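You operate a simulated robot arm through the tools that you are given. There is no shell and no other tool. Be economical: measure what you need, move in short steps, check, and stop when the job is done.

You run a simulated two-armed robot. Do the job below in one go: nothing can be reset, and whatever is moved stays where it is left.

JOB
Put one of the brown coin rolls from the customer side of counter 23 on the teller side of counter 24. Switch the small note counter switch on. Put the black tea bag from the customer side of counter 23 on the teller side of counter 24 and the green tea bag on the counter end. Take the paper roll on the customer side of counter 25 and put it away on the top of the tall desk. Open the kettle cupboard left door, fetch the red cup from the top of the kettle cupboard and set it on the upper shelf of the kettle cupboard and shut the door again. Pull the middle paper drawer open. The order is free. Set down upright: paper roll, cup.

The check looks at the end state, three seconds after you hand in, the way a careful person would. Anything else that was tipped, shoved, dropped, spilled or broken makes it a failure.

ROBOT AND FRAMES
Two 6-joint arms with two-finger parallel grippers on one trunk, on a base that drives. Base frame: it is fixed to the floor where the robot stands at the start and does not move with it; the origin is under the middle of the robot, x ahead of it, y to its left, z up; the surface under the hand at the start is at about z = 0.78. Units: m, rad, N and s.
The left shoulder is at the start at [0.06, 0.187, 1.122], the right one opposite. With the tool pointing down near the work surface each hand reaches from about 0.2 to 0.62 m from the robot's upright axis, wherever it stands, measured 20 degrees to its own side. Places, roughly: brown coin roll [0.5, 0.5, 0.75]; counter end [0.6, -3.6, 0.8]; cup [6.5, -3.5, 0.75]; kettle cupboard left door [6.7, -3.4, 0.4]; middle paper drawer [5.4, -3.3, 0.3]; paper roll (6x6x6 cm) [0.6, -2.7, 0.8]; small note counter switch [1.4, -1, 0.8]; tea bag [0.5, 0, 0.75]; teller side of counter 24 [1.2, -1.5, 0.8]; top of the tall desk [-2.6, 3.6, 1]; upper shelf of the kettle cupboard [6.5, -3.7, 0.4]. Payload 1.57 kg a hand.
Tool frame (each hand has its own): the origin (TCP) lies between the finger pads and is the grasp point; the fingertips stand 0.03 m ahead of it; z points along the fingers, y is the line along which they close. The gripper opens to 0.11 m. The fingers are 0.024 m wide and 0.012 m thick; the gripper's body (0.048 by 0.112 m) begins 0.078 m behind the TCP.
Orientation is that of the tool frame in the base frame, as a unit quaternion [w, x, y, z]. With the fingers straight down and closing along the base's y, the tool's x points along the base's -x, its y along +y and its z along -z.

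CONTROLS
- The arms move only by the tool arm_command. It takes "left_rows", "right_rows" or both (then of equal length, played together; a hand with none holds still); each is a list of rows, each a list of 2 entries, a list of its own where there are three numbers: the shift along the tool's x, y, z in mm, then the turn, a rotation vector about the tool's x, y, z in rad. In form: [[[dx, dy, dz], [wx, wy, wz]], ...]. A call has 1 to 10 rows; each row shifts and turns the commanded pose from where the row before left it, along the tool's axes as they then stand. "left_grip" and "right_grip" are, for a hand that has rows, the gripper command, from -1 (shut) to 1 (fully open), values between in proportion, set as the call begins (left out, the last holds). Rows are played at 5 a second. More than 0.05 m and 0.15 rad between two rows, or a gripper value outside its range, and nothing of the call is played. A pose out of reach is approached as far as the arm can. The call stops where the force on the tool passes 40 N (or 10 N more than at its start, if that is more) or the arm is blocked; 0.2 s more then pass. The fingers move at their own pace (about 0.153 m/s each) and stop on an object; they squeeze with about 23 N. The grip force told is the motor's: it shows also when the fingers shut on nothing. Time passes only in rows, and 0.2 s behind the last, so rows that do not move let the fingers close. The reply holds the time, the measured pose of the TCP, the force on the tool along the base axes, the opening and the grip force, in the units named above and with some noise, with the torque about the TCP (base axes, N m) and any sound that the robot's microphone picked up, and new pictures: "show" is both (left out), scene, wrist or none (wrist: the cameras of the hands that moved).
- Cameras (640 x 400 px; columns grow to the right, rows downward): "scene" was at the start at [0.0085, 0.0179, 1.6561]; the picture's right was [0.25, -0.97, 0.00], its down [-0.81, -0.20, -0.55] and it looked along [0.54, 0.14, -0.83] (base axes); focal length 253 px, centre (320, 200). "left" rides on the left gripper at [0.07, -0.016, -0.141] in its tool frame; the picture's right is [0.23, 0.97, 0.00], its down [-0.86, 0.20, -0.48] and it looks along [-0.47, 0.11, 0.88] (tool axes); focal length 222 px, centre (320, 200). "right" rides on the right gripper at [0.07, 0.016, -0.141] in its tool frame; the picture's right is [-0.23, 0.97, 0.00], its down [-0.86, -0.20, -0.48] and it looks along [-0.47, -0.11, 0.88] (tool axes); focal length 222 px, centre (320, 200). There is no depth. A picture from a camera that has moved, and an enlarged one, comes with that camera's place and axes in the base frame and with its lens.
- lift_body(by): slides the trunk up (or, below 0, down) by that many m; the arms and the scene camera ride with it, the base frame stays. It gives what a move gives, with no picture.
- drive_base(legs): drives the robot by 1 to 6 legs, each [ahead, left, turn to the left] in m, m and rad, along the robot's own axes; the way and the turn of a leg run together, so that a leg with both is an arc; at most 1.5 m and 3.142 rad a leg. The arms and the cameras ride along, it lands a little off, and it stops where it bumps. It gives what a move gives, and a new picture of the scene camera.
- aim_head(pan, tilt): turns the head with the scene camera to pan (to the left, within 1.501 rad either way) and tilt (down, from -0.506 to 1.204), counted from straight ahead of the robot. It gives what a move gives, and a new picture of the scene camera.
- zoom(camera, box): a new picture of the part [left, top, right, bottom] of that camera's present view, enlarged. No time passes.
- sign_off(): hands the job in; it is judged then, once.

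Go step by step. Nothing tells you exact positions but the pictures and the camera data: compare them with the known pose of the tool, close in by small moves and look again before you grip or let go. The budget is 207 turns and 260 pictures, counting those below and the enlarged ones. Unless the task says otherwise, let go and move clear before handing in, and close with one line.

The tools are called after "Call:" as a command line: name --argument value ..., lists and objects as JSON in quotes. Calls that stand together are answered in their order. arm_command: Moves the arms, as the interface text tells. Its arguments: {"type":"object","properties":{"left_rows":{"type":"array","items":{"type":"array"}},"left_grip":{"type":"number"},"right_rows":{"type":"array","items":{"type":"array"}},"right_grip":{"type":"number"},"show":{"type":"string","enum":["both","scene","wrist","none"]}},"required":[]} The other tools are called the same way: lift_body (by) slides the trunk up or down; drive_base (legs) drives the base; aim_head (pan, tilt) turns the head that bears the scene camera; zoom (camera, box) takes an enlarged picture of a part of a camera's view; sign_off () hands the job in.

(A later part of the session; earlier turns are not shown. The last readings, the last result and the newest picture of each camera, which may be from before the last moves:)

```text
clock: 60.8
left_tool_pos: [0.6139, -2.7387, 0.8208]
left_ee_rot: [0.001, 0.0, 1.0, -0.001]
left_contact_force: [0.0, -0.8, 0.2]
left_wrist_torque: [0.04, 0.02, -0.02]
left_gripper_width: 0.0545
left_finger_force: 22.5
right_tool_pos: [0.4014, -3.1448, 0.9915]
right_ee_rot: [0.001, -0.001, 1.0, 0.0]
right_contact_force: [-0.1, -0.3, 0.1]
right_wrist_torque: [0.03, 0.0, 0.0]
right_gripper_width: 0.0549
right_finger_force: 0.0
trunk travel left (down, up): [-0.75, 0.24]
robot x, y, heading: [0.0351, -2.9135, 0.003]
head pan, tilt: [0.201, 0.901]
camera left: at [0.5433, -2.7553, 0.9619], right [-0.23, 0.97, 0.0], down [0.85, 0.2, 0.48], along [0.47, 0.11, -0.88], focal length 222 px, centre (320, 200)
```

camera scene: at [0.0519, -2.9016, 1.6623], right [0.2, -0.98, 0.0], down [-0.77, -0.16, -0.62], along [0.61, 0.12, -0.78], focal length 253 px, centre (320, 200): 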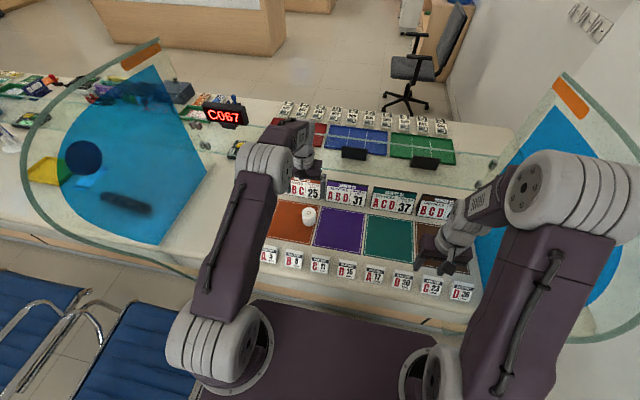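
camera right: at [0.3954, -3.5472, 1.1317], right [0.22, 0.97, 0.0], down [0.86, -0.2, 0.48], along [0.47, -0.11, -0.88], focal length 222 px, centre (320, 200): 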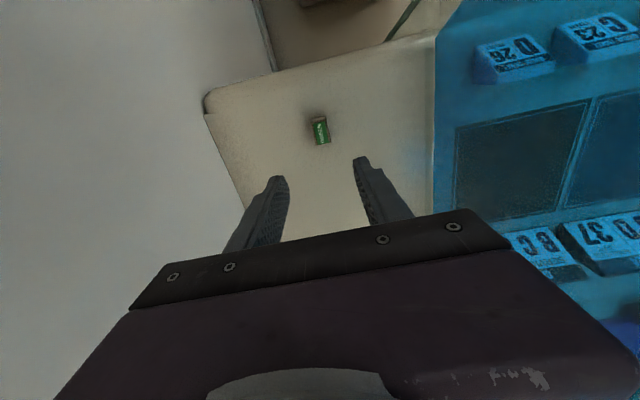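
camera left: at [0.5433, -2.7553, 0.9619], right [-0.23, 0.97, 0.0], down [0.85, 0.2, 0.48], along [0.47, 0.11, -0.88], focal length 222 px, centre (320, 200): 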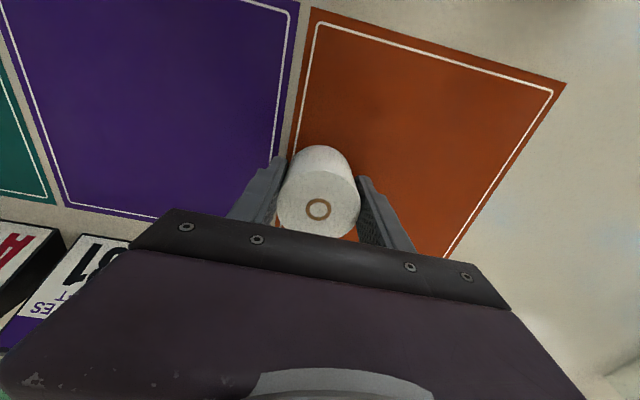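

The roll is gripped (54 mm). I lift it high, tuck in, and drive back to the lane and left.

Call:
arm_command --left_rows '[[[0, 0, -45], [0, 0, 0]], [[0, 0, -45], [0, 0, 0]], [[0, 0, -45], [0, 0, 0]], [[0, 0, -45], [0, 0, 0]], [[0, 0, -45], [0, 0, 0]], [[0, 0, -45], [0, 0, 0]], [[45, 0, -20], [0, 0, 0]], [[45, 0, -20], [0, 0, 0]], [[45, 0, 0], [0, 0, 0]], [[45, 0, 0], [0, 0, 0]]]' --show "wrist"

Call:
drive_base --legs '[[-0.5, 0, 0], [-0.48, 0, 0], [0, 1.45, 0], [0, 1.45, 0]]'

Call:
aim_head --pan 1.5 --tilt 0.6

```text
clock: 63.0
left_tool_pos: [0.4303, -2.7406, 1.1324]
left_ee_rot: [0.003, 0.0, 1.0, -0.001]
left_contact_force: [-0.8, -0.2, -1.7]
left_wrist_torque: [0.0, -0.02, -0.01]
left_gripper_width: 0.0542
left_finger_force: 24.0
right_tool_pos: [0.3981, -3.1453, 0.9932]
right_ee_rot: [0.0, -0.001, 1.0, -0.001]
right_contact_force: [0.0, 0.5, 0.4]
right_wrist_torque: [-0.02, -0.02, -0.01]
right_gripper_width: 0.0551
right_finger_force: 0.1
trunk travel left (down, up): [-0.75, 0.24]
robot x, y, heading: [0.0366, -2.9182, -0.001]
head pan, tilt: [0.201, 0.901]
camera left: at [0.3597, -2.7569, 1.2731], right [-0.23, 0.97, 0.0], down [0.85, 0.2, 0.48], along [0.47, 0.11, -0.88], focal length 222 px, centre (320, 200)
```

left: 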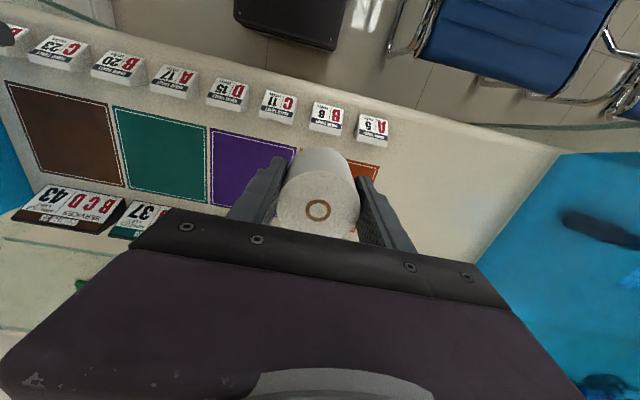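

```text
clock: 82.1
left_tool_pos: [-0.5329, 0.1684, 1.1311]
left_ee_rot: [0.001, 0.014, 1.0, -0.001]
left_contact_force: [1.4, 0.1, -1.5]
left_wrist_torque: [-0.01, -0.01, 0.01]
left_gripper_width: 0.0545
left_finger_force: 23.1
right_tool_pos: [-0.5775, -0.2353, 0.9914]
right_ee_rot: [0.0, 0.014, 1.0, 0.0]
right_contact_force: [0.8, 0.8, -0.2]
right_wrist_torque: [0.03, 0.0, -0.01]
right_gripper_width: 0.0549
right_finger_force: 0.1
trunk travel left (down, up): [-0.75, 0.24]
robot x, y, heading: [-0.932, 0.0055, -0.028]
head pan, tilt: [0.201, 0.901]
camera scene: at [-0.9193, 0.0189, 1.6622], right [0.17, -0.99, 0.0], down [-0.77, -0.13, -0.62], along [0.61, 0.11, -0.78], focal length 253 px, centre (320, 200)
```

scene: 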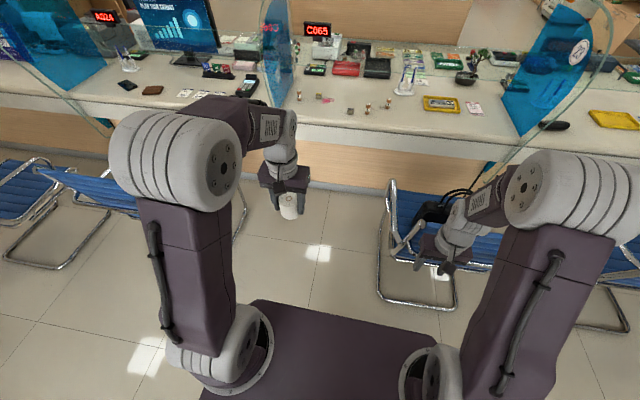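

```text
clock: 83.5
left_tool_pos: [-0.5319, 0.168, 1.1302]
left_ee_rot: [0.001, 0.015, 1.0, -0.001]
left_contact_force: [0.1, -0.1, -1.4]
left_wrist_torque: [0.04, 0.02, 0.0]
left_gripper_width: 0.0544
left_finger_force: 23.1
right_tool_pos: [-0.5773, -0.2339, 0.9916]
right_ee_rot: [0.001, 0.015, 1.0, 0.0]
right_contact_force: [-0.3, 0.7, -0.3]
right_wrist_torque: [0.05, 0.02, 0.0]
right_gripper_width: 0.0549
right_finger_force: 0.0
trunk travel left (down, up): [-0.75, 0.24]
robot x, y, heading: [-0.9341, 0.0003, -0.027]
head pan, tilt: [1.499, 0.6]
camera scene: at [-0.9846, 0.0943, 1.687], right [0.99, -0.1, 0.0], down [-0.06, -0.56, -0.82], along [0.08, 0.82, -0.57], focal length 253 px, centre (320, 200)
```

scene: 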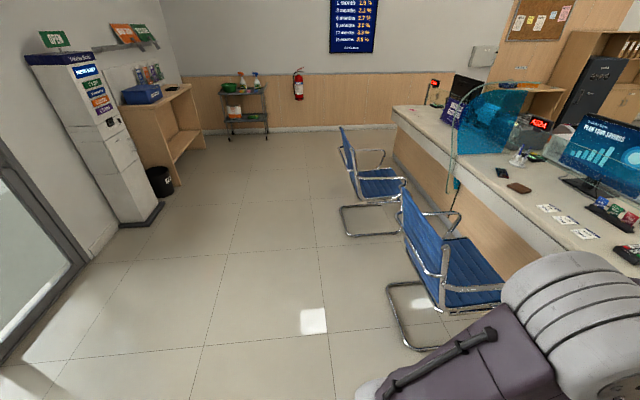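

The tall desk stands against the far-left wall, its front edge at x≈−2.4, y≈2.8–4. I drive there and turn to face it.

Call:
drive_base --legs '[[0, 1.5, 0.027], [0, 1.5, 0], [0, 0.3, 0], [-0.3, 0, 0], [0, 0, 3.14]]'

Call:
aim_head --pan 0.0 --tilt 0.6

```text
clock: 108.9
left_tool_pos: [-1.6316, 3.1823, 1.1312]
left_ee_rot: [-0.001, 1.0, -0.002, -0.001]
left_contact_force: [0.0, 0.0, -1.2]
left_wrist_torque: [-0.01, -0.02, -0.04]
left_gripper_width: 0.0547
left_finger_force: 22.6
right_tool_pos: [-1.5971, 3.5859, 0.9918]
right_ee_rot: [0.0, 1.0, -0.004, 0.0]
right_contact_force: [0.1, 0.1, 0.4]
right_wrist_torque: [-0.03, -0.02, 0.02]
right_gripper_width: 0.0549
right_finger_force: 0.1
trunk travel left (down, up): [-0.75, 0.24]
robot x, y, heading: [-1.2394, 3.3542, 3.135]
head pan, tilt: [1.499, 0.6]
camera scene: at [-1.1814, 3.2679, 1.687], right [-1.0, 0.08, 0.0], down [0.04, 0.56, -0.83], along [-0.06, -0.82, -0.56], focal length 253 px, centre (320, 200)
```

scene: 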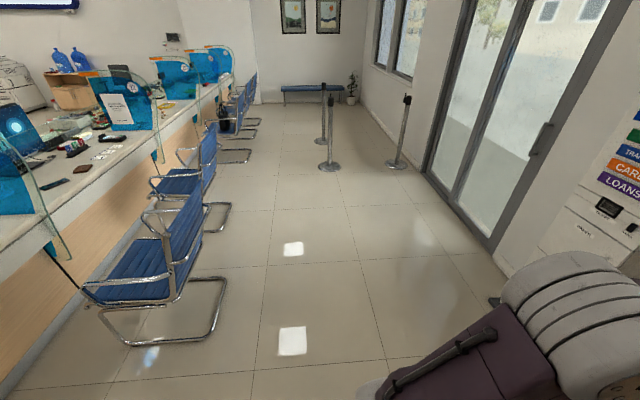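

```text
clock: 110.5
left_tool_pos: [-1.6309, 3.1822, 1.1311]
left_ee_rot: [-0.001, 1.0, -0.004, 0.0]
left_contact_force: [0.2, 0.2, -1.7]
left_wrist_torque: [-0.01, -0.01, 0.02]
left_gripper_width: 0.0548
left_finger_force: 23.2
right_tool_pos: [-1.5962, 3.5869, 0.9907]
right_ee_rot: [0.0, 1.0, -0.003, 0.0]
right_contact_force: [-0.1, -0.4, 0.7]
right_wrist_torque: [0.0, 0.0, 0.01]
right_gripper_width: 0.0552
right_finger_force: 0.1
trunk travel left (down, up): [-0.75, 0.24]
robot x, y, heading: [-1.2334, 3.3589, 3.135]
head pan, tilt: [0.0, 0.6]
camera scene: at [-1.2629, 3.3564, 1.687], right [0.01, 1.0, 0.0], down [0.57, 0.0, -0.82], along [-0.82, 0.0, -0.57], focal length 253 px, centre (320, 200)
```

scene: 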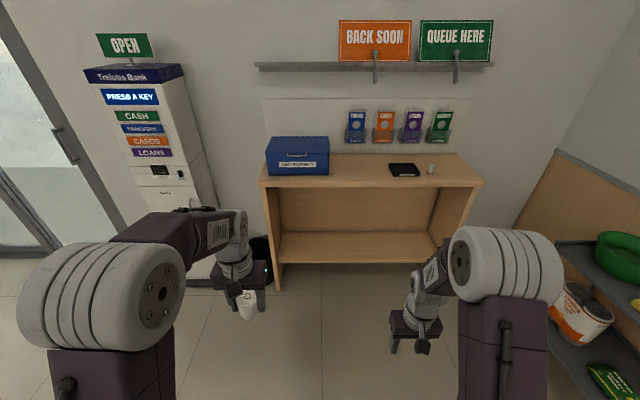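

The desk top has a free spot between the blue box and the phone, around (−2.52, 3.58). I raise the right hand clear and drive closer.

Call:
arm_command --right_rows '[[[0, 0, -45], [0, 0, 0]], [[0, 0, -45], [0, 0, 0]], [[0, 0, -45], [0, 0, 0]], [[30, 0, -20], [0, 0, 0]]]' --left_rows '[[[0, 0, -15], [0, 0, 0]], [[0, 0, -15], [0, 0, 0]], [[0, 0, -15], [0, 0, 0]], [[0, 0, 0], [0, 0, 0]]]' --show "none"

Call:
drive_base --legs '[[0.45, -0.4, 0.006], [0.25, 0, 0]]'

```text
clock: 111.5
left_tool_pos: [-1.6296, 3.1821, 1.1761]
left_ee_rot: [-0.001, 1.0, -0.003, -0.001]
left_contact_force: [0.2, -0.6, -0.1]
left_wrist_torque: [0.01, 0.01, 0.0]
left_gripper_width: 0.0546
left_finger_force: 22.8
right_tool_pos: [-1.568, 3.5846, 1.1508]
right_ee_rot: [0.0, 1.0, -0.003, 0.0]
right_contact_force: [0.8, 0.0, -0.4]
right_wrist_torque: [0.02, 0.01, 0.01]
right_gripper_width: 0.0552
right_finger_force: 0.0
trunk travel left (down, up): [-0.75, 0.24]
robot x, y, heading: [-1.2346, 3.3551, 3.133]
head pan, tilt: [0.0, 0.6]
```

```text
clock: 116.3
left_tool_pos: [-2.3246, 3.5776, 1.1752]
left_ee_rot: [-0.001, 1.0, -0.001, -0.001]
left_contact_force: [-0.1, 0.2, -0.9]
left_wrist_torque: [0.03, 0.01, 0.0]
left_gripper_width: 0.0545
left_finger_force: 23.0
right_tool_pos: [-2.2642, 3.9833, 1.1506]
right_ee_rot: [0.0, 1.0, 0.0, 0.0]
right_contact_force: [1.0, 0.1, 0.0]
right_wrist_torque: [0.01, 0.01, 0.01]
right_gripper_width: 0.055
right_finger_force: 0.0
trunk travel left (down, up): [-0.75, 0.24]
robot x, y, heading: [-1.9294, 3.7545, 3.142]
head pan, tilt: [0.0, 0.6]
camera scene: at [-1.9555, 3.7542, 1.6871], right [0.0, 1.0, 0.0], down [0.56, 0.0, -0.83], along [-0.83, 0.0, -0.56], focal length 253 px, centre (320, 200)
```

scene: 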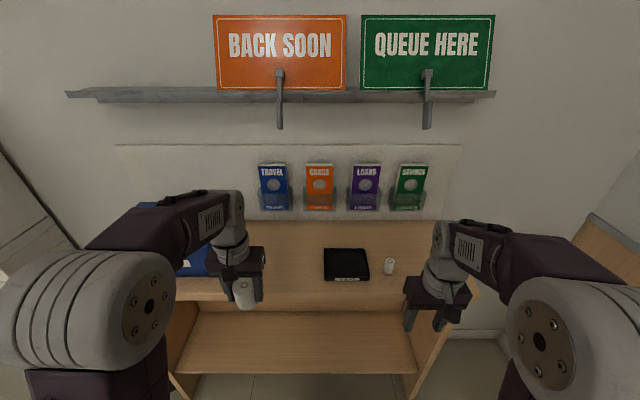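

I move 0.08 m closer and extend the left hand over the free spot.

Call:
drive_base --legs '[[0.08, 0, 0]]'

Call:
arm_command --left_rows '[[[-40, 0, 0], [0, 0, 0]], [[-40, 0, 0], [0, 0, 0]], [[-40, 0, 0], [0, 0, 0]], [[-25, 0, 0], [0, 0, 0]], [[0, 0, 40], [0, 0, 0]]]' --show "both"

```text
clock: 117.3
left_tool_pos: [-2.4006, 3.5786, 1.177]
left_ee_rot: [-0.001, 1.0, -0.001, -0.002]
left_contact_force: [0.2, -0.6, -2.2]
left_wrist_torque: [0.03, 0.03, -0.01]
left_gripper_width: 0.0544
left_finger_force: 23.3
right_tool_pos: [-2.3418, 3.9816, 1.1525]
right_ee_rot: [0.001, 1.0, -0.001, -0.001]
right_contact_force: [-0.4, -0.6, -0.5]
right_wrist_torque: [0.01, 0.01, 0.01]
right_gripper_width: 0.0551
right_finger_force: 0.1
trunk travel left (down, up): [-0.75, 0.24]
robot x, y, heading: [-2.0089, 3.7515, 3.144]
head pan, tilt: [0.0, 0.6]
camera scene: at [-2.0319, 3.7543, 1.6871], right [0.0, 1.0, 0.0], down [0.56, 0.0, -0.83], along [-0.83, 0.0, -0.56], focal length 253 px, centre (320, 200)
```

scene: 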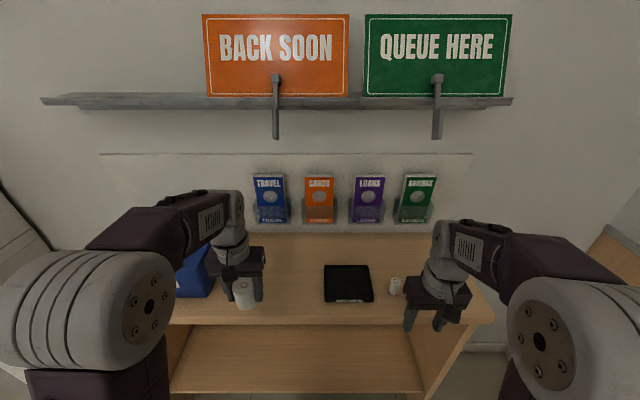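

```text
clock: 118.5
left_tool_pos: [-2.5477, 3.5798, 1.1357]
left_ee_rot: [-0.001, 1.0, 0.0, -0.001]
left_contact_force: [0.0, -0.6, -1.0]
left_wrist_torque: [-0.04, -0.01, -0.01]
left_gripper_width: 0.0546
left_finger_force: 23.5
right_tool_pos: [-2.3446, 3.9828, 1.1504]
right_ee_rot: [0.0, 1.0, 0.0, 0.0]
right_contact_force: [-0.3, -0.3, 0.2]
right_wrist_torque: [0.03, 0.0, 0.01]
right_gripper_width: 0.0549
right_finger_force: 0.1
trunk travel left (down, up): [-0.75, 0.24]
robot x, y, heading: [-2.0035, 3.7499, 3.14]
head pan, tilt: [0.0, 0.6]
camera scene: at [-2.0362, 3.7543, 1.6871], right [0.0, 1.0, 0.0], down [0.56, 0.0, -0.83], along [-0.83, 0.0, -0.56], focal length 253 px, centre (320, 200)
camera left: at [-2.4774, 3.5951, 1.2761], right [0.23, -0.97, 0.0], down [-0.86, -0.2, 0.48], along [-0.47, -0.11, -0.88], focal length 222 px, centre (320, 200)
```

scene: 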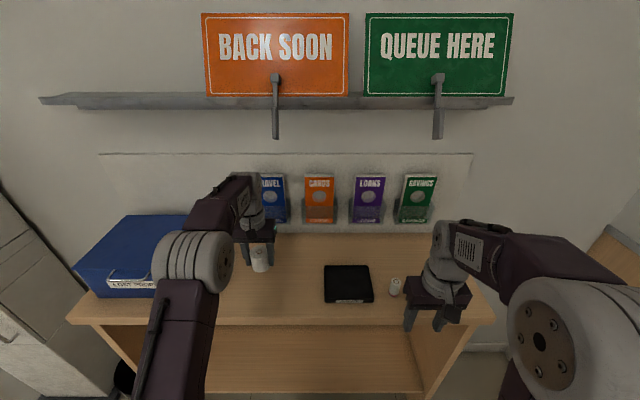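
left: 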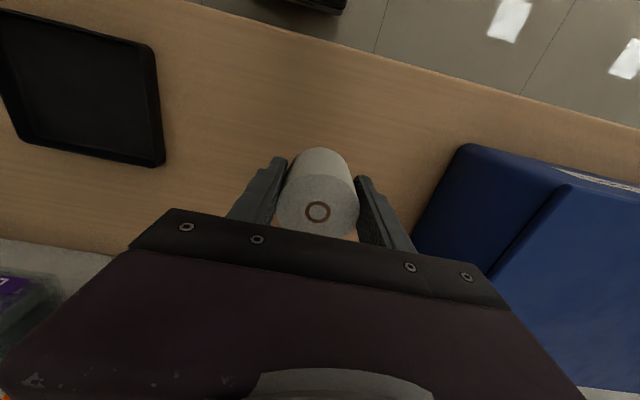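

I shift slightly right toward the middle of the gap and lower in steps.

Call:
arm_command --left_rows '[[[0, -25, 0], [0, 0, 0]], [[0, 0, 40], [0, 0, 0]], [[0, 0, 40], [0, 0, 0]], [[0, 0, 15], [0, 0, 0]]]' --show "both"

```text
clock: 119.5
left_tool_pos: [-2.5506, 3.6055, 1.0406]
left_ee_rot: [-0.001, 1.0, -0.002, -0.003]
left_contact_force: [-2.5, 0.1, 3.9]
left_wrist_torque: [-0.03, -0.03, -0.02]
left_gripper_width: 0.0544
left_finger_force: 23.4
right_tool_pos: [-2.3436, 3.9818, 1.1511]
right_ee_rot: [0.0, 1.0, 0.0, 0.0]
right_contact_force: [0.6, 0.0, 0.4]
right_wrist_torque: [-0.02, 0.01, -0.01]
right_gripper_width: 0.0551
right_finger_force: 0.1
trunk travel left (down, up): [-0.75, 0.24]
robot x, y, heading: [-2.0083, 3.7528, 3.142]
head pan, tilt: [0.0, 0.6]
camera scene: at [-2.0349, 3.7548, 1.6872], right [0.0, 1.0, 0.0], down [0.56, 0.0, -0.83], along [-0.83, 0.0, -0.56], focal length 253 px, centre (320, 200)
camera left: at [-2.479, 3.622, 1.1814], right [0.23, -0.97, 0.0], down [-0.85, -0.2, 0.48], along [-0.47, -0.11, -0.88], focal length 222 px, centre (320, 200)
```

scene: 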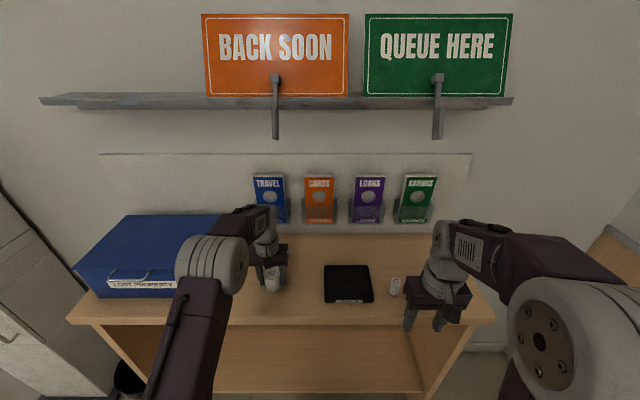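
left: 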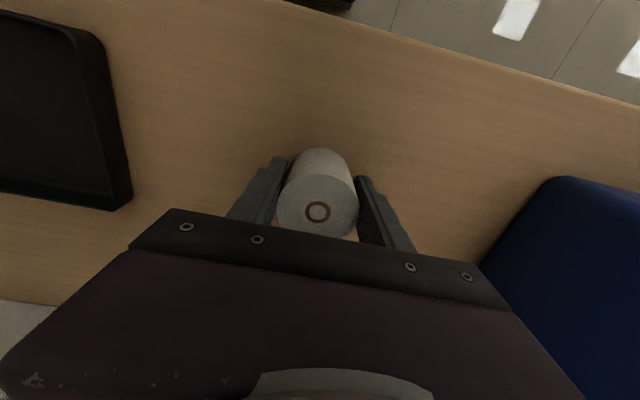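

A first contact force of ~5 N shows the roll is just on the desk. I settle and release.

Call:
arm_command --left_rows '[[[0, 0, 1], [0, 0, 0]], [[0, 0, 0], [0, 0, 0]]]' --show "none"

Call:
arm_command --left_rows '[[[0, 0, 0], [0, 0, 0]], [[0, 0, 0], [0, 0, 0]], [[0, 0, 0], [0, 0, 0]]]' --left_grip 0.7 --show "none"

Call:
arm_command --left_rows '[[[0, 0, -20], [0, 0, 0]], [[0, 0, -40], [0, 0, 0]], [[0, 0, -40], [0, 0, 0]], [[0, 0, -40], [0, 0, 0]]]' --show "wrist"

```text
clock: 120.1
left_tool_pos: [-2.5501, 3.6067, 1.0411]
left_ee_rot: [0.0, 1.0, 0.0, -0.004]
left_contact_force: [-4.5, 3.2, 16.6]
left_wrist_torque: [0.09, -0.13, 0.03]
left_gripper_width: 0.0546
left_finger_force: 22.8
right_tool_pos: [-2.3434, 3.983, 1.1502]
right_ee_rot: [-0.001, 1.0, -0.001, 0.0]
right_contact_force: [0.0, -0.6, -0.2]
right_wrist_torque: [-0.03, -0.01, 0.02]
right_gripper_width: 0.055
right_finger_force: 0.1
trunk travel left (down, up): [-0.75, 0.24]
robot x, y, heading: [-2.0068, 3.754, 3.139]
head pan, tilt: [0.0, 0.6]
```

```text
clock: 120.9
left_tool_pos: [-2.5496, 3.6043, 1.0391]
left_ee_rot: [-0.001, 1.0, -0.001, 0.0]
left_contact_force: [0.2, -0.7, -0.3]
left_wrist_torque: [-0.04, -0.02, 0.0]
left_gripper_width: 0.0935
left_finger_force: 0.1
right_tool_pos: [-2.3441, 3.9817, 1.1502]
right_ee_rot: [0.001, 1.0, 0.0, 0.001]
right_contact_force: [-0.1, -0.3, 0.7]
right_wrist_torque: [0.03, -0.01, 0.02]
right_gripper_width: 0.0549
right_finger_force: 0.0
trunk travel left (down, up): [-0.75, 0.24]
robot x, y, heading: [-2.007, 3.7525, 3.14]
head pan, tilt: [0.0, 0.6]
```

```text
clock: 121.9
left_tool_pos: [-2.5491, 3.6042, 1.1817]
left_ee_rot: [-0.001, 1.0, -0.001, 0.0]
left_contact_force: [0.0, 0.1, 1.0]
left_wrist_torque: [-0.01, 0.0, 0.0]
left_gripper_width: 0.0935
left_finger_force: 0.1
right_tool_pos: [-2.3446, 3.9825, 1.1504]
right_ee_rot: [0.0, 1.0, -0.001, 0.0]
right_contact_force: [0.4, -0.6, 0.6]
right_wrist_torque: [0.02, 0.0, -0.01]
right_gripper_width: 0.055
right_finger_force: 0.1
trunk travel left (down, up): [-0.75, 0.24]
robot x, y, heading: [-2.009, 3.7548, 3.139]
head pan, tilt: [0.0, 0.6]
camera left: at [-2.4803, 3.6196, 1.3229], right [0.23, -0.97, 0.0], down [-0.85, -0.2, 0.48], along [-0.47, -0.11, -0.88], focal length 222 px, centre (320, 200)
```

left: 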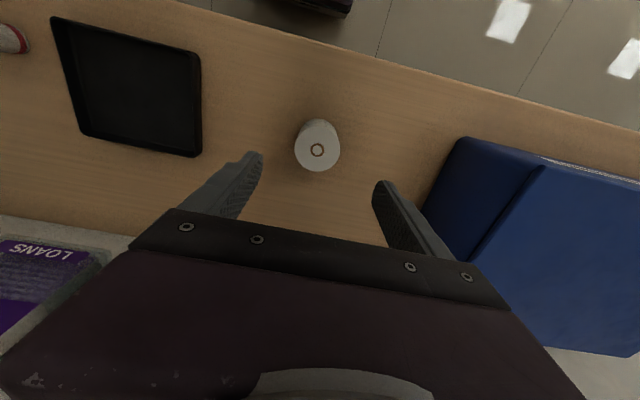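

The paper roll stands upright on the tall desk. I retract and drive back to counter 23, turning to face it.

Call:
arm_command --left_rows '[[[45, 0, 0], [0, 0, 0]], [[45, 0, 0], [0, 0, 0]], [[45, 0, 0], [0, 0, 0]], [[40, 0, 0], [0, 0, 0]]]' --show "none"

Call:
drive_base --legs '[[-0.95, 0, 0], [0, 0, -3.14], [0, -1.5, 0], [0, -1.5, 0], [0, -0.65, 0]]'

```text
clock: 122.9
left_tool_pos: [-2.3699, 3.6027, 1.1831]
left_ee_rot: [-0.001, 1.0, -0.001, -0.003]
left_contact_force: [-0.3, -0.3, 0.4]
left_wrist_torque: [0.01, 0.01, 0.01]
left_gripper_width: 0.0936
left_finger_force: 0.0
right_tool_pos: [-2.3425, 3.9822, 1.1514]
right_ee_rot: [0.0, 1.0, 0.0, -0.001]
right_contact_force: [-0.6, 1.0, -0.3]
right_wrist_torque: [0.0, 0.04, -0.01]
right_gripper_width: 0.0551
right_finger_force: 0.0
trunk travel left (down, up): [-0.75, 0.24]
robot x, y, heading: [-2.0073, 3.7553, 3.142]
head pan, tilt: [0.0, 0.6]
```

```text
clock: 152.3
left_tool_pos: [-0.6812, 0.2715, 1.1824]
left_ee_rot: [0.001, 0.001, 1.0, -0.001]
left_contact_force: [0.2, -0.4, 0.3]
left_wrist_torque: [-0.04, 0.0, -0.01]
left_gripper_width: 0.0934
left_finger_force: 0.2
right_tool_pos: [-0.7096, -0.1075, 1.1507]
right_ee_rot: [0.0, 0.001, 1.0, 0.0]
right_contact_force: [0.6, -0.1, 0.0]
right_wrist_torque: [0.0, 0.0, 0.03]
right_gripper_width: 0.055
right_finger_force: 0.0
trunk travel left (down, up): [-0.75, 0.24]
robot x, y, heading: [-1.0469, 0.1248, -0.003]
head pan, tilt: [0.0, 0.6]
camera scene: at [-1.0176, 0.1219, 1.687], right [0.0, -1.0, 0.0], down [-0.56, 0.0, -0.83], along [0.83, 0.0, -0.56], focal length 253 px, centre (320, 200)
```

scene: 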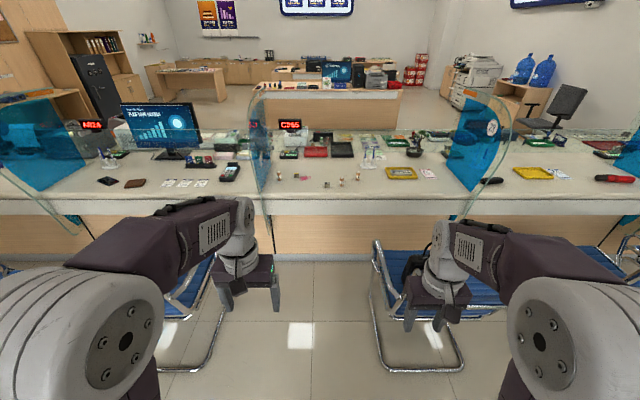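

The gap between chairs runs y −0.24…0.87. I drive in at y≈0.07.

Call:
drive_base --legs '[[0.4, -0.05, 0.003], [0.65, 0, 0]]'

Call:
aim_head --pan 0.0 --tilt 1.0

```text
clock: 158.0
left_tool_pos: [0.3496, 0.2101, 1.1824]
left_ee_rot: [0.002, 0.004, 1.0, -0.001]
left_contact_force: [0.0, 0.0, -0.3]
left_wrist_torque: [-0.01, -0.01, -0.01]
left_gripper_width: 0.0935
left_finger_force: 0.0
right_tool_pos: [0.3204, -0.1696, 1.1506]
right_ee_rot: [0.0, 0.003, 1.0, 0.0]
right_contact_force: [0.1, 0.2, 0.9]
right_wrist_torque: [0.02, 0.0, -0.01]
right_gripper_width: 0.0548
right_finger_force: 0.1
trunk travel left (down, up): [-0.75, 0.24]
robot x, y, heading: [-0.0169, 0.0617, -0.006]
head pan, tilt: [0.0, 0.6]
camera scene: at [0.0125, 0.0624, 1.687], right [-0.01, -1.0, 0.0], down [-0.56, 0.0, -0.83], along [0.83, -0.01, -0.56], focal length 253 px, centre (320, 200)
```

scene: 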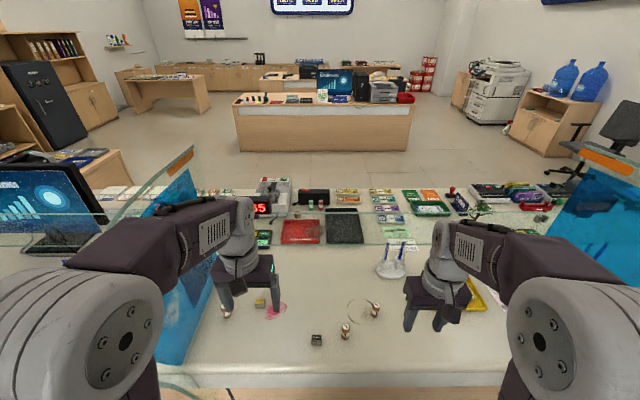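

```text
clock: 158.8
left_tool_pos: [0.3516, 0.2097, 1.1827]
left_ee_rot: [0.0, 0.004, 1.0, -0.001]
left_contact_force: [-0.6, 0.2, -0.2]
left_wrist_torque: [0.0, 0.02, 0.03]
left_gripper_width: 0.0932
left_finger_force: 0.2
right_tool_pos: [0.3201, -0.1693, 1.1502]
right_ee_rot: [-0.001, 0.004, 1.0, -0.001]
right_contact_force: [-0.4, 0.4, 0.4]
right_wrist_torque: [-0.02, -0.01, -0.01]
right_gripper_width: 0.0551
right_finger_force: 0.1
trunk travel left (down, up): [-0.75, 0.24]
robot x, y, heading: [-0.0116, 0.0634, -0.007]
head pan, tilt: [0.0, 1.0]
camera scene: at [-0.005, 0.0625, 1.6551], right [-0.01, -1.0, 0.0], down [-0.84, 0.01, -0.54], along [0.54, 0.0, -0.84], focal length 253 px, centre (320, 200)
```

scene: 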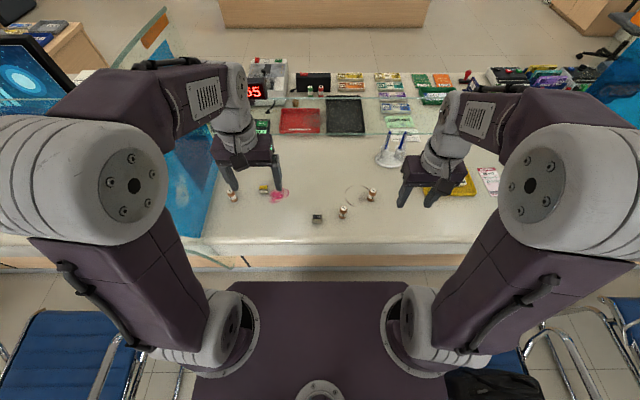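

I bring the left hand over the black bag.

Call:
arm_command --left_rows '[[[-28, -35, 0], [0, 0, 0]], [[-28, -35, 20], [0, 0, 0]], [[-28, -35, 20], [0, 0, 0]], [[-26, -35, 20], [0, 0, 0]], [[0, 0, 45], [0, 0, 0]], [[0, 0, 45], [0, 0, 0]], [[0, 0, 45], [0, 0, 0]], [[0, 0, 30], [0, 0, 0]]]' --left_grip 0.7 --show "wrist"

```text
clock: 160.7
left_tool_pos: [0.4604, 0.0658, 0.9554]
left_ee_rot: [0.001, 0.004, 1.0, -0.001]
left_contact_force: [0.3, 0.5, -0.7]
left_wrist_torque: [0.0, -0.02, -0.01]
left_gripper_width: 0.0935
left_finger_force: 0.1
right_tool_pos: [0.3215, -0.1689, 1.1507]
right_ee_rot: [0.0, 0.003, 1.0, 0.0]
right_contact_force: [0.4, 0.0, 0.3]
right_wrist_torque: [0.01, -0.02, -0.01]
right_gripper_width: 0.0549
right_finger_force: 0.1
trunk travel left (down, up): [-0.75, 0.24]
robot x, y, heading: [-0.0149, 0.0597, -0.008]
head pan, tilt: [0.0, 1.0]
camera left: at [0.3895, 0.0506, 1.0968], right [-0.22, 0.98, 0.0], down [0.86, 0.19, 0.48], along [0.47, 0.1, -0.88], focal length 222 px, centre (320, 200)
```

left: 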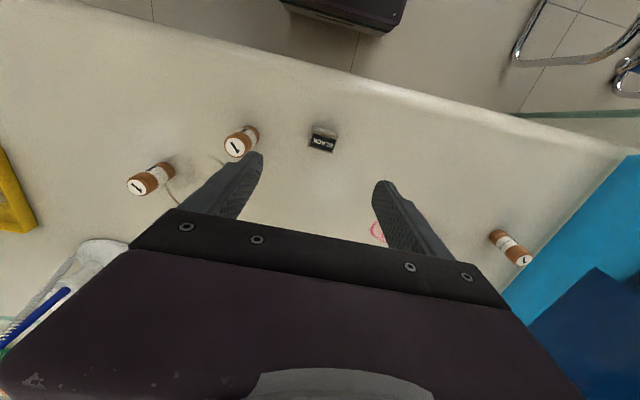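

The bag is at ≈(0.457, 0.067), with a coin roll 2 cm off the left finger. I narrow the opening and descend.

Call:
arm_command --left_rows '[[[3, 1, 45], [0, 0, 0]], [[0, 0, 45], [0, 0, 0]], [[0, 0, 38], [0, 0, 0]]]' --left_grip 0.25 --show "wrist"

```text
clock: 161.4
left_tool_pos: [0.4589, 0.0662, 0.8305]
left_ee_rot: [0.001, 0.004, 1.0, 0.0]
left_contact_force: [1.0, -0.7, -0.6]
left_wrist_torque: [-0.05, -0.02, 0.0]
left_gripper_width: 0.0689
left_finger_force: 0.1
right_tool_pos: [0.3206, -0.1683, 1.1494]
right_ee_rot: [-0.001, 0.004, 1.0, 0.0]
right_contact_force: [0.7, 0.2, 1.0]
right_wrist_torque: [-0.01, -0.01, -0.02]
right_gripper_width: 0.0551
right_finger_force: 0.0
trunk travel left (down, up): [-0.75, 0.24]
robot x, y, heading: [-0.0145, 0.0619, -0.003]
head pan, tilt: [0.0, 1.0]
camera left: at [0.3885, 0.051, 0.9714], right [-0.22, 0.98, 0.0], down [0.86, 0.19, 0.48], along [0.47, 0.1, -0.88], focal length 222 px, centre (320, 200)
```

left: 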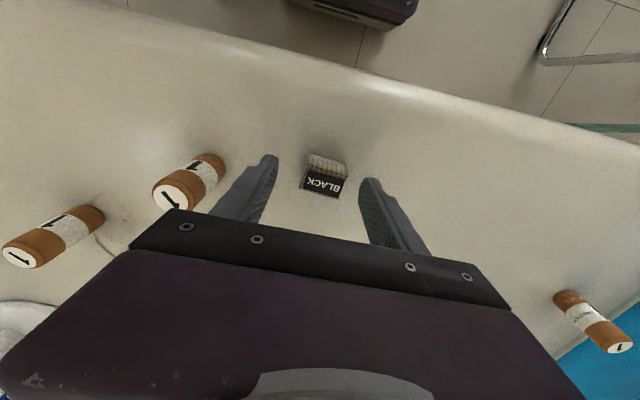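

Call:
arm_command --left_rows '[[[2, 0, 10], [0, 0, 0]], [[0, 0, 2], [0, 0, 0]], [[0, 0, 0], [0, 0, 0]]]' --show "none"

Call:
arm_command --left_rows '[[[0, 0, 0], [0, 0, 0]], [[0, 0, 0], [0, 0, 0]], [[0, 0, 0], [0, 0, 0]]]' --left_grip -1 --show "wrist"

```text
clock: 162.2
left_tool_pos: [0.4569, 0.0681, 0.8178]
left_ee_rot: [0.001, 0.005, 1.0, -0.001]
left_contact_force: [-0.2, -0.8, -0.2]
left_wrist_torque: [-0.02, 0.02, 0.01]
left_gripper_width: 0.069
left_finger_force: 0.1
right_tool_pos: [0.3199, -0.1688, 1.151]
right_ee_rot: [0.0, 0.003, 1.0, 0.0]
right_contact_force: [0.1, -0.5, -0.4]
right_wrist_torque: [0.02, 0.04, -0.01]
right_gripper_width: 0.055
right_finger_force: 0.0
trunk travel left (down, up): [-0.75, 0.24]
robot x, y, heading: [-0.0124, 0.0604, -0.003]
head pan, tilt: [0.0, 1.0]
```

```text
clock: 163.1
left_tool_pos: [0.4564, 0.0679, 0.8192]
left_ee_rot: [0.002, 0.003, 1.0, -0.001]
left_contact_force: [0.1, -0.9, -0.6]
left_wrist_torque: [0.02, -0.02, -0.01]
left_gripper_width: 0.0337
left_finger_force: 22.7
right_tool_pos: [0.3198, -0.1684, 1.1504]
right_ee_rot: [-0.001, 0.003, 1.0, 0.0]
right_contact_force: [0.0, -0.3, -0.2]
right_wrist_torque: [-0.01, 0.01, 0.01]
right_gripper_width: 0.0551
right_finger_force: 0.1
trunk travel left (down, up): [-0.75, 0.24]
robot x, y, heading: [-0.0115, 0.0588, -0.002]
head pan, tilt: [0.0, 1.0]
camera left: at [0.3866, 0.0523, 0.9594], right [-0.22, 0.98, 0.0], down [0.86, 0.19, 0.48], along [0.47, 0.1, -0.88], focal length 222 px, centre (320, 200)
```

left: 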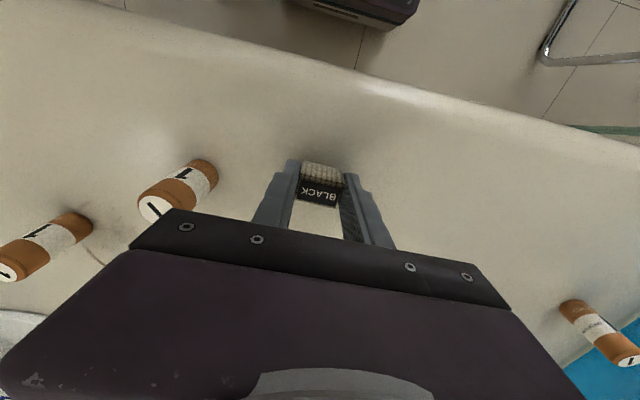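

The black bag is held (34 mm). I lift and tuck it, and bring the right hand over the nearer coin roll.

Call:
arm_command --left_rows '[[[0, 0, -45], [0, 0, 0]], [[0, 0, -45], [0, 0, 0]], [[0, 0, -45], [0, 0, 0]], [[0, 0, -45], [0, 0, 0]], [[20, 25, -35], [0, 0, 0]], [[20, 25, -35], [0, 0, 0]], [[20, 30, -30], [0, 0, 0]], [[20, 30, 0], [0, 0, 0]], [[20, 30, 0], [0, 0, 0]]]' --show "none"

Call:
arm_command --right_rows '[[[-32, 28, 0], [0, 0, 0]], [[-32, 28, 0], [0, 0, 0]], [[-32, 28, 0], [0, 0, 0]], [[-32, 28, 0], [0, 0, 0]], [[-30, 28, 0], [0, 0, 0]], [[0, 0, 45], [0, 0, 0]], [[0, 0, 45], [0, 0, 0]], [[0, 0, 45], [0, 0, 0]], [[0, 0, 40], [0, 0, 0]]]' --right_grip 0.3 --show "wrist"

```text
clock: 165.1
left_tool_pos: [0.3548, 0.2132, 1.0977]
left_ee_rot: [0.001, 0.005, 1.0, -0.001]
left_contact_force: [0.3, 0.9, -0.1]
left_wrist_torque: [-0.02, -0.01, -0.01]
left_gripper_width: 0.0336
left_finger_force: 23.2
right_tool_pos: [0.3201, -0.1682, 1.1523]
right_ee_rot: [0.0, 0.003, 1.0, -0.001]
right_contact_force: [0.4, -0.1, 0.1]
right_wrist_torque: [-0.02, -0.06, -0.04]
right_gripper_width: 0.055
right_finger_force: 0.1
trunk travel left (down, up): [-0.75, 0.24]
robot x, y, heading: [-0.0195, 0.061, -0.007]
head pan, tilt: [0.0, 1.0]
```

```text
clock: 167.1
left_tool_pos: [0.357, 0.2118, 1.0983]
left_ee_rot: [0.0, 0.005, 1.0, 0.001]
left_contact_force: [-0.2, 0.4, -0.9]
left_wrist_torque: [-0.01, -0.04, -0.03]
left_gripper_width: 0.0335
left_finger_force: 23.1
right_tool_pos: [0.4785, -0.0319, 0.9746]
right_ee_rot: [0.001, 0.004, 1.0, 0.001]
right_contact_force: [0.3, -0.5, -0.8]
right_wrist_torque: [0.01, 0.0, 0.01]
right_gripper_width: 0.0713
right_finger_force: 0.1
trunk travel left (down, up): [-0.75, 0.24]
robot x, y, heading: [-0.0152, 0.0627, -0.007]
head pan, tilt: [0.0, 1.0]
camera right: at [0.4081, -0.0149, 1.1181], right [0.23, 0.97, 0.0], down [0.85, -0.21, 0.48], along [0.46, -0.11, -0.88], focal length 222 px, centre (320, 200)
```

right: 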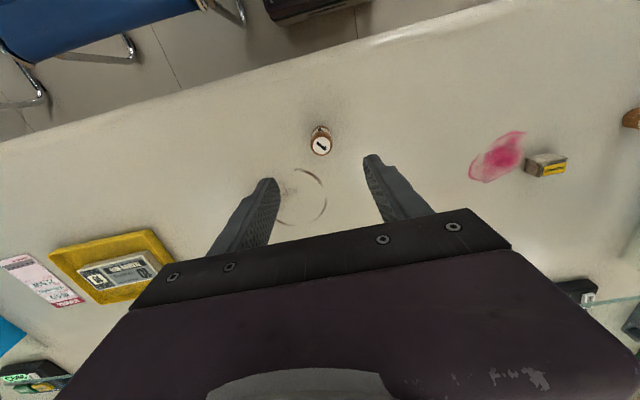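

The coin roll stands at ≈(0.478, −0.030), right under the hand. I descend.

Call:
arm_command --right_rows '[[[0, 1, 45], [0, 0, 0]], [[0, 0, 45], [0, 0, 0]], [[0, 0, 45], [0, 0, 0]]]' --show "wrist"

```text
clock: 167.8
left_tool_pos: [0.355, 0.2107, 1.0978]
left_ee_rot: [0.001, 0.004, 1.0, -0.002]
left_contact_force: [-0.1, 1.1, 0.3]
left_wrist_torque: [-0.04, -0.04, 0.0]
left_gripper_width: 0.0335
left_finger_force: 23.4
right_tool_pos: [0.4799, -0.0314, 0.8402]
right_ee_rot: [0.0, 0.002, 1.0, 0.0]
right_contact_force: [-0.1, -0.1, -0.8]
right_wrist_torque: [-0.01, 0.0, 0.0]
right_gripper_width: 0.0716
right_finger_force: 0.0
trunk travel left (down, up): [-0.75, 0.24]
robot x, y, heading: [-0.017, 0.065, -0.009]
head pan, tilt: [0.0, 1.0]
camera right: at [0.4111, -0.0141, 0.9824], right [0.23, 0.97, 0.0], down [0.85, -0.21, 0.48], along [0.46, -0.11, -0.88], focal length 222 px, centre (320, 200)
```

right: 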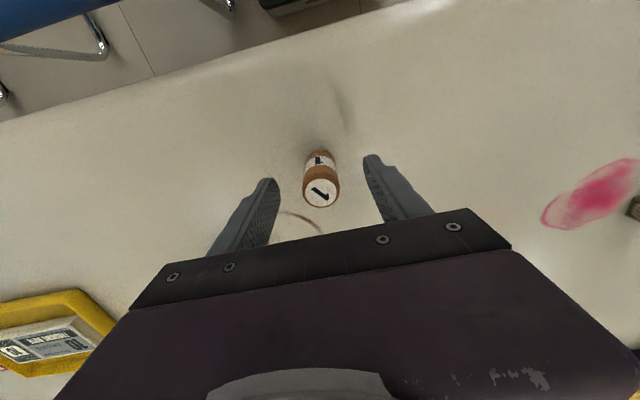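

Call:
arm_command --right_rows '[[[0, 0, 18], [0, 0, 0]], [[0, 0, 0], [0, 0, 0]]]' --show "none"

Call:
arm_command --right_rows '[[[0, 0, 0], [0, 0, 0]], [[0, 0, 0], [0, 0, 0]], [[0, 0, 0], [0, 0, 0]]]' --right_grip -1 --show "wrist"

```text
clock: 168.4
left_tool_pos: [0.3559, 0.2119, 1.0988]
left_ee_rot: [0.001, 0.004, 1.0, 0.0]
left_contact_force: [0.3, -1.0, 0.4]
left_wrist_torque: [0.02, -0.01, -0.02]
left_gripper_width: 0.0335
left_finger_force: 23.4
right_tool_pos: [0.4821, -0.0301, 0.8222]
right_ee_rot: [0.001, 0.004, 1.0, 0.0]
right_contact_force: [0.3, -0.3, -0.3]
right_wrist_torque: [-0.02, -0.01, -0.01]
right_gripper_width: 0.0715
right_finger_force: 0.1
trunk travel left (down, up): [-0.75, 0.24]
robot x, y, heading: [-0.0134, 0.0605, -0.008]
head pan, tilt: [0.0, 1.0]
```

```text
clock: 169.2
left_tool_pos: [0.3563, 0.2107, 1.0997]
left_ee_rot: [0.002, 0.005, 1.0, -0.001]
left_contact_force: [0.3, -0.2, 0.8]
left_wrist_torque: [-0.02, 0.03, 0.03]
left_gripper_width: 0.0334
left_finger_force: 23.3
right_tool_pos: [0.4815, -0.0294, 0.8225]
right_ee_rot: [-0.001, 0.004, 1.0, -0.001]
right_contact_force: [-0.2, 0.0, -0.1]
right_wrist_torque: [0.0, 0.0, 0.01]
right_gripper_width: 0.0257
right_finger_force: 23.1
trunk travel left (down, up): [-0.75, 0.24]
robot x, y, heading: [-0.0177, 0.0585, -0.003]
head pan, tilt: [0.0, 1.0]
camera right: at [0.411, -0.012, 0.9646], right [0.23, 0.97, 0.0], down [0.85, -0.21, 0.48], along [0.46, -0.11, -0.88], focal length 222 px, centre (320, 200)
```

right: 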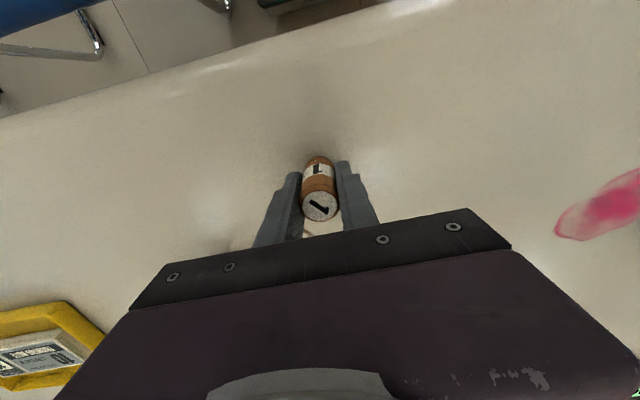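

The coin roll is held (26 mm). I lift, tuck, and drive back out, then left toward the counter's far end.

Call:
arm_command --right_rows '[[[0, 0, -45], [0, 0, 0]], [[0, 0, -45], [0, 0, 0]], [[0, 0, -45], [0, 0, 0]], [[0, 0, -45], [0, 0, 0]], [[0, 0, -45], [0, 0, 0]], [[30, -30, -20], [0, 0, 0]], [[30, -30, -20], [0, 0, 0]], [[30, -30, -10], [0, 0, 0]], [[30, -30, 0], [0, 0, 0]], [[20, -30, 0], [0, 0, 0]]]' --show "none"

Call:
drive_base --legs '[[-0.5, 0.05, 0.003], [-0.48, 0, 0], [0, 1.5, 0], [0, 1.5, 0], [0, 1.1, 0]]'

Call:
aim_head --pan 0.0 --tilt 0.6

```text
clock: 171.4
left_tool_pos: [0.3553, 0.2122, 1.099]
left_ee_rot: [0.001, 0.005, 1.0, -0.001]
left_contact_force: [0.6, -0.4, 0.0]
left_wrist_torque: [-0.02, 0.0, 0.0]
left_gripper_width: 0.0335
left_finger_force: 22.8
right_tool_pos: [0.3349, -0.1742, 1.0976]
right_ee_rot: [0.0, 0.003, 1.0, 0.0]
right_contact_force: [0.8, -0.3, -0.9]
right_wrist_torque: [-0.01, 0.0, -0.01]
right_gripper_width: 0.0262
right_finger_force: 22.8
trunk travel left (down, up): [-0.75, 0.24]
robot x, y, heading: [-0.012, 0.0648, -0.006]
head pan, tilt: [0.0, 1.0]
```

```text
clock: 196.1
left_tool_pos: [-0.6462, 4.349, 1.0982]
left_ee_rot: [0.001, -0.009, 1.0, 0.0]
left_contact_force: [1.1, -0.2, 0.6]
left_wrist_torque: [-0.03, 0.01, 0.04]
left_gripper_width: 0.0334
left_finger_force: 23.5
right_tool_pos: [-0.6565, 3.9651, 1.0981]
right_ee_rot: [-0.001, -0.01, 1.0, 0.0]
right_contact_force: [-0.2, -0.3, -1.0]
right_wrist_torque: [-0.01, 0.03, -0.01]
right_gripper_width: 0.0258
right_finger_force: 22.4
trunk travel left (down, up): [-0.75, 0.24]
robot x, y, heading: [-1.0128, 4.1886, 0.016]
head pan, tilt: [0.0, 1.0]
camera scene: at [-1.0027, 4.191, 1.655], right [0.02, -1.0, 0.0], down [-0.84, -0.02, -0.54], along [0.54, 0.01, -0.84], focal length 253 px, centre (320, 200)
```

scene: 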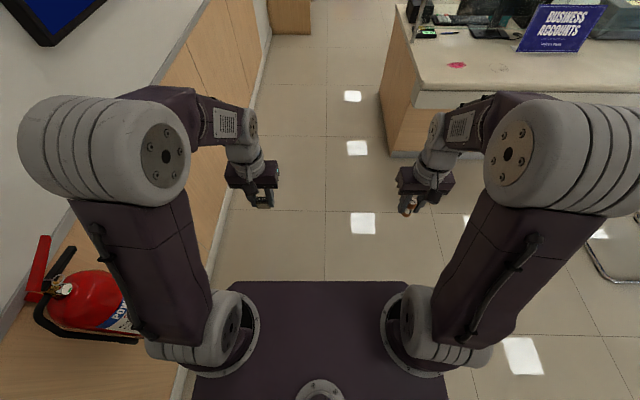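

```text
clock: 196.9
left_tool_pos: [-0.6477, 4.3505, 1.0994]
left_ee_rot: [0.001, -0.009, 1.0, -0.001]
left_contact_force: [0.4, 0.1, 0.3]
left_wrist_torque: [0.01, 0.05, -0.05]
left_gripper_width: 0.0336
left_finger_force: 22.8
right_tool_pos: [-0.6567, 3.9653, 1.0988]
right_ee_rot: [-0.001, -0.01, 1.0, 0.0]
right_contact_force: [-0.4, -0.1, -1.2]
right_wrist_torque: [-0.01, 0.01, -0.02]
right_gripper_width: 0.0258
right_finger_force: 23.1
trunk travel left (down, up): [-0.75, 0.24]
robot x, y, heading: [-1.0126, 4.1905, 0.019]
head pan, tilt: [0.0, 0.6]
camera scene: at [-0.984, 4.192, 1.6869], right [0.02, -1.0, 0.0], down [-0.57, -0.01, -0.82], along [0.82, 0.02, -0.57], focal length 253 px, centre (320, 200)
```

scene: 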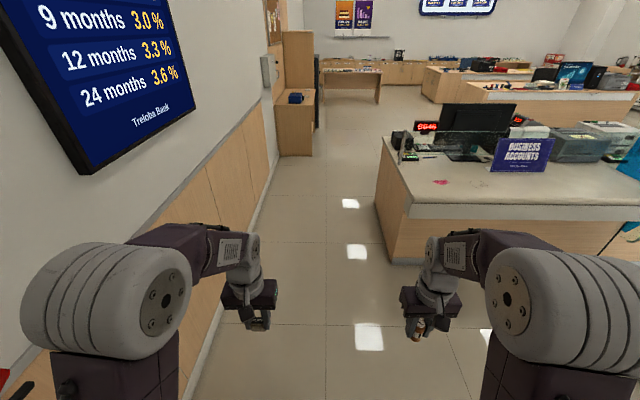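

The passage round the counter's left end is about 1.1 m wide (y 3.7–4.8) and clear. I drive through it to x≈2.0.

Call:
drive_base --legs '[[1.5, 0.02, -0.019], [1.5, 0, 0]]'

Call:
aim_head --pan -1.4 --tilt 0.6

```text
refused: leg 1 is longer than a leg can be; nothing moved
```

```text
clock: 198.5
left_tool_pos: [-0.646, 4.3501, 1.0995]
left_ee_rot: [0.001, -0.01, 1.0, -0.002]
left_contact_force: [0.4, -0.4, 0.9]
left_wrist_torque: [-0.01, 0.0, -0.01]
left_gripper_width: 0.0331
left_finger_force: 22.8
right_tool_pos: [-0.6568, 3.9655, 1.0991]
right_ee_rot: [-0.001, -0.01, 1.0, 0.0]
right_contact_force: [-1.1, -0.8, -1.5]
right_wrist_torque: [0.01, 0.01, 0.03]
right_gripper_width: 0.0256
right_finger_force: 23.2
trunk travel left (down, up): [-0.75, 0.24]
robot x, y, heading: [-1.013, 4.1904, 0.018]
head pan, tilt: [-1.4, 0.6]
camera scene: at [-1.0554, 4.1033, 1.687], right [-0.98, -0.19, 0.0], down [-0.11, 0.55, -0.83], along [0.16, -0.81, -0.57], focal length 253 px, centre (320, 200)
```

scene: 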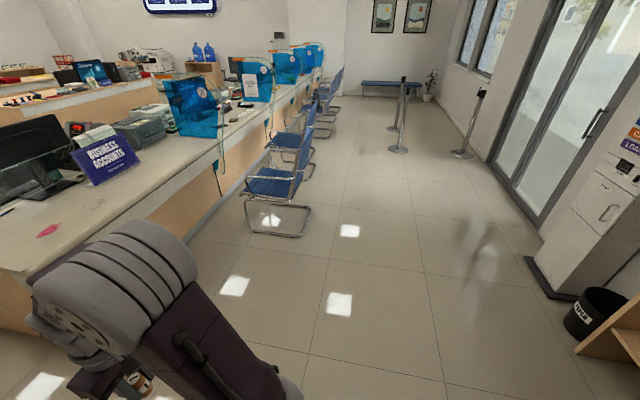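

Call:
drive_base --legs '[[1.45, 0.02, -0.018], [1.5, 0, 0]]'

```text
clock: 212.5
left_tool_pos: [2.2572, 4.4221, 1.0987]
left_ee_rot: [0.002, -0.016, 1.0, -0.001]
left_contact_force: [0.6, 0.6, -0.1]
left_wrist_torque: [0.04, 0.02, -0.01]
left_gripper_width: 0.0333
left_finger_force: 22.6
right_tool_pos: [2.2523, 4.0367, 1.098]
right_ee_rot: [0.0, -0.017, 1.0, -0.001]
right_contact_force: [0.3, -0.7, -2.3]
right_wrist_torque: [0.03, 0.02, -0.03]
right_gripper_width: 0.0258
right_finger_force: 22.4
trunk travel left (down, up): [-0.75, 0.24]
robot x, y, heading: [1.8934, 4.2551, 0.036]
head pan, tilt: [-1.4, 0.6]
camera scene: at [1.8511, 4.1683, 1.687], right [-0.98, -0.2, 0.0], down [-0.12, 0.55, -0.83], along [0.17, -0.81, -0.56], focal length 253 px, centre (320, 200)
```

scene: 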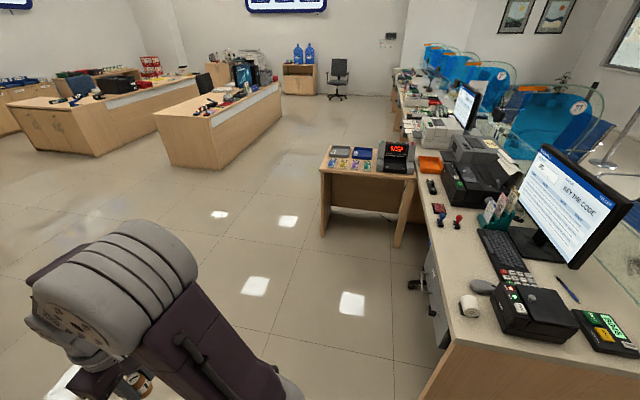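

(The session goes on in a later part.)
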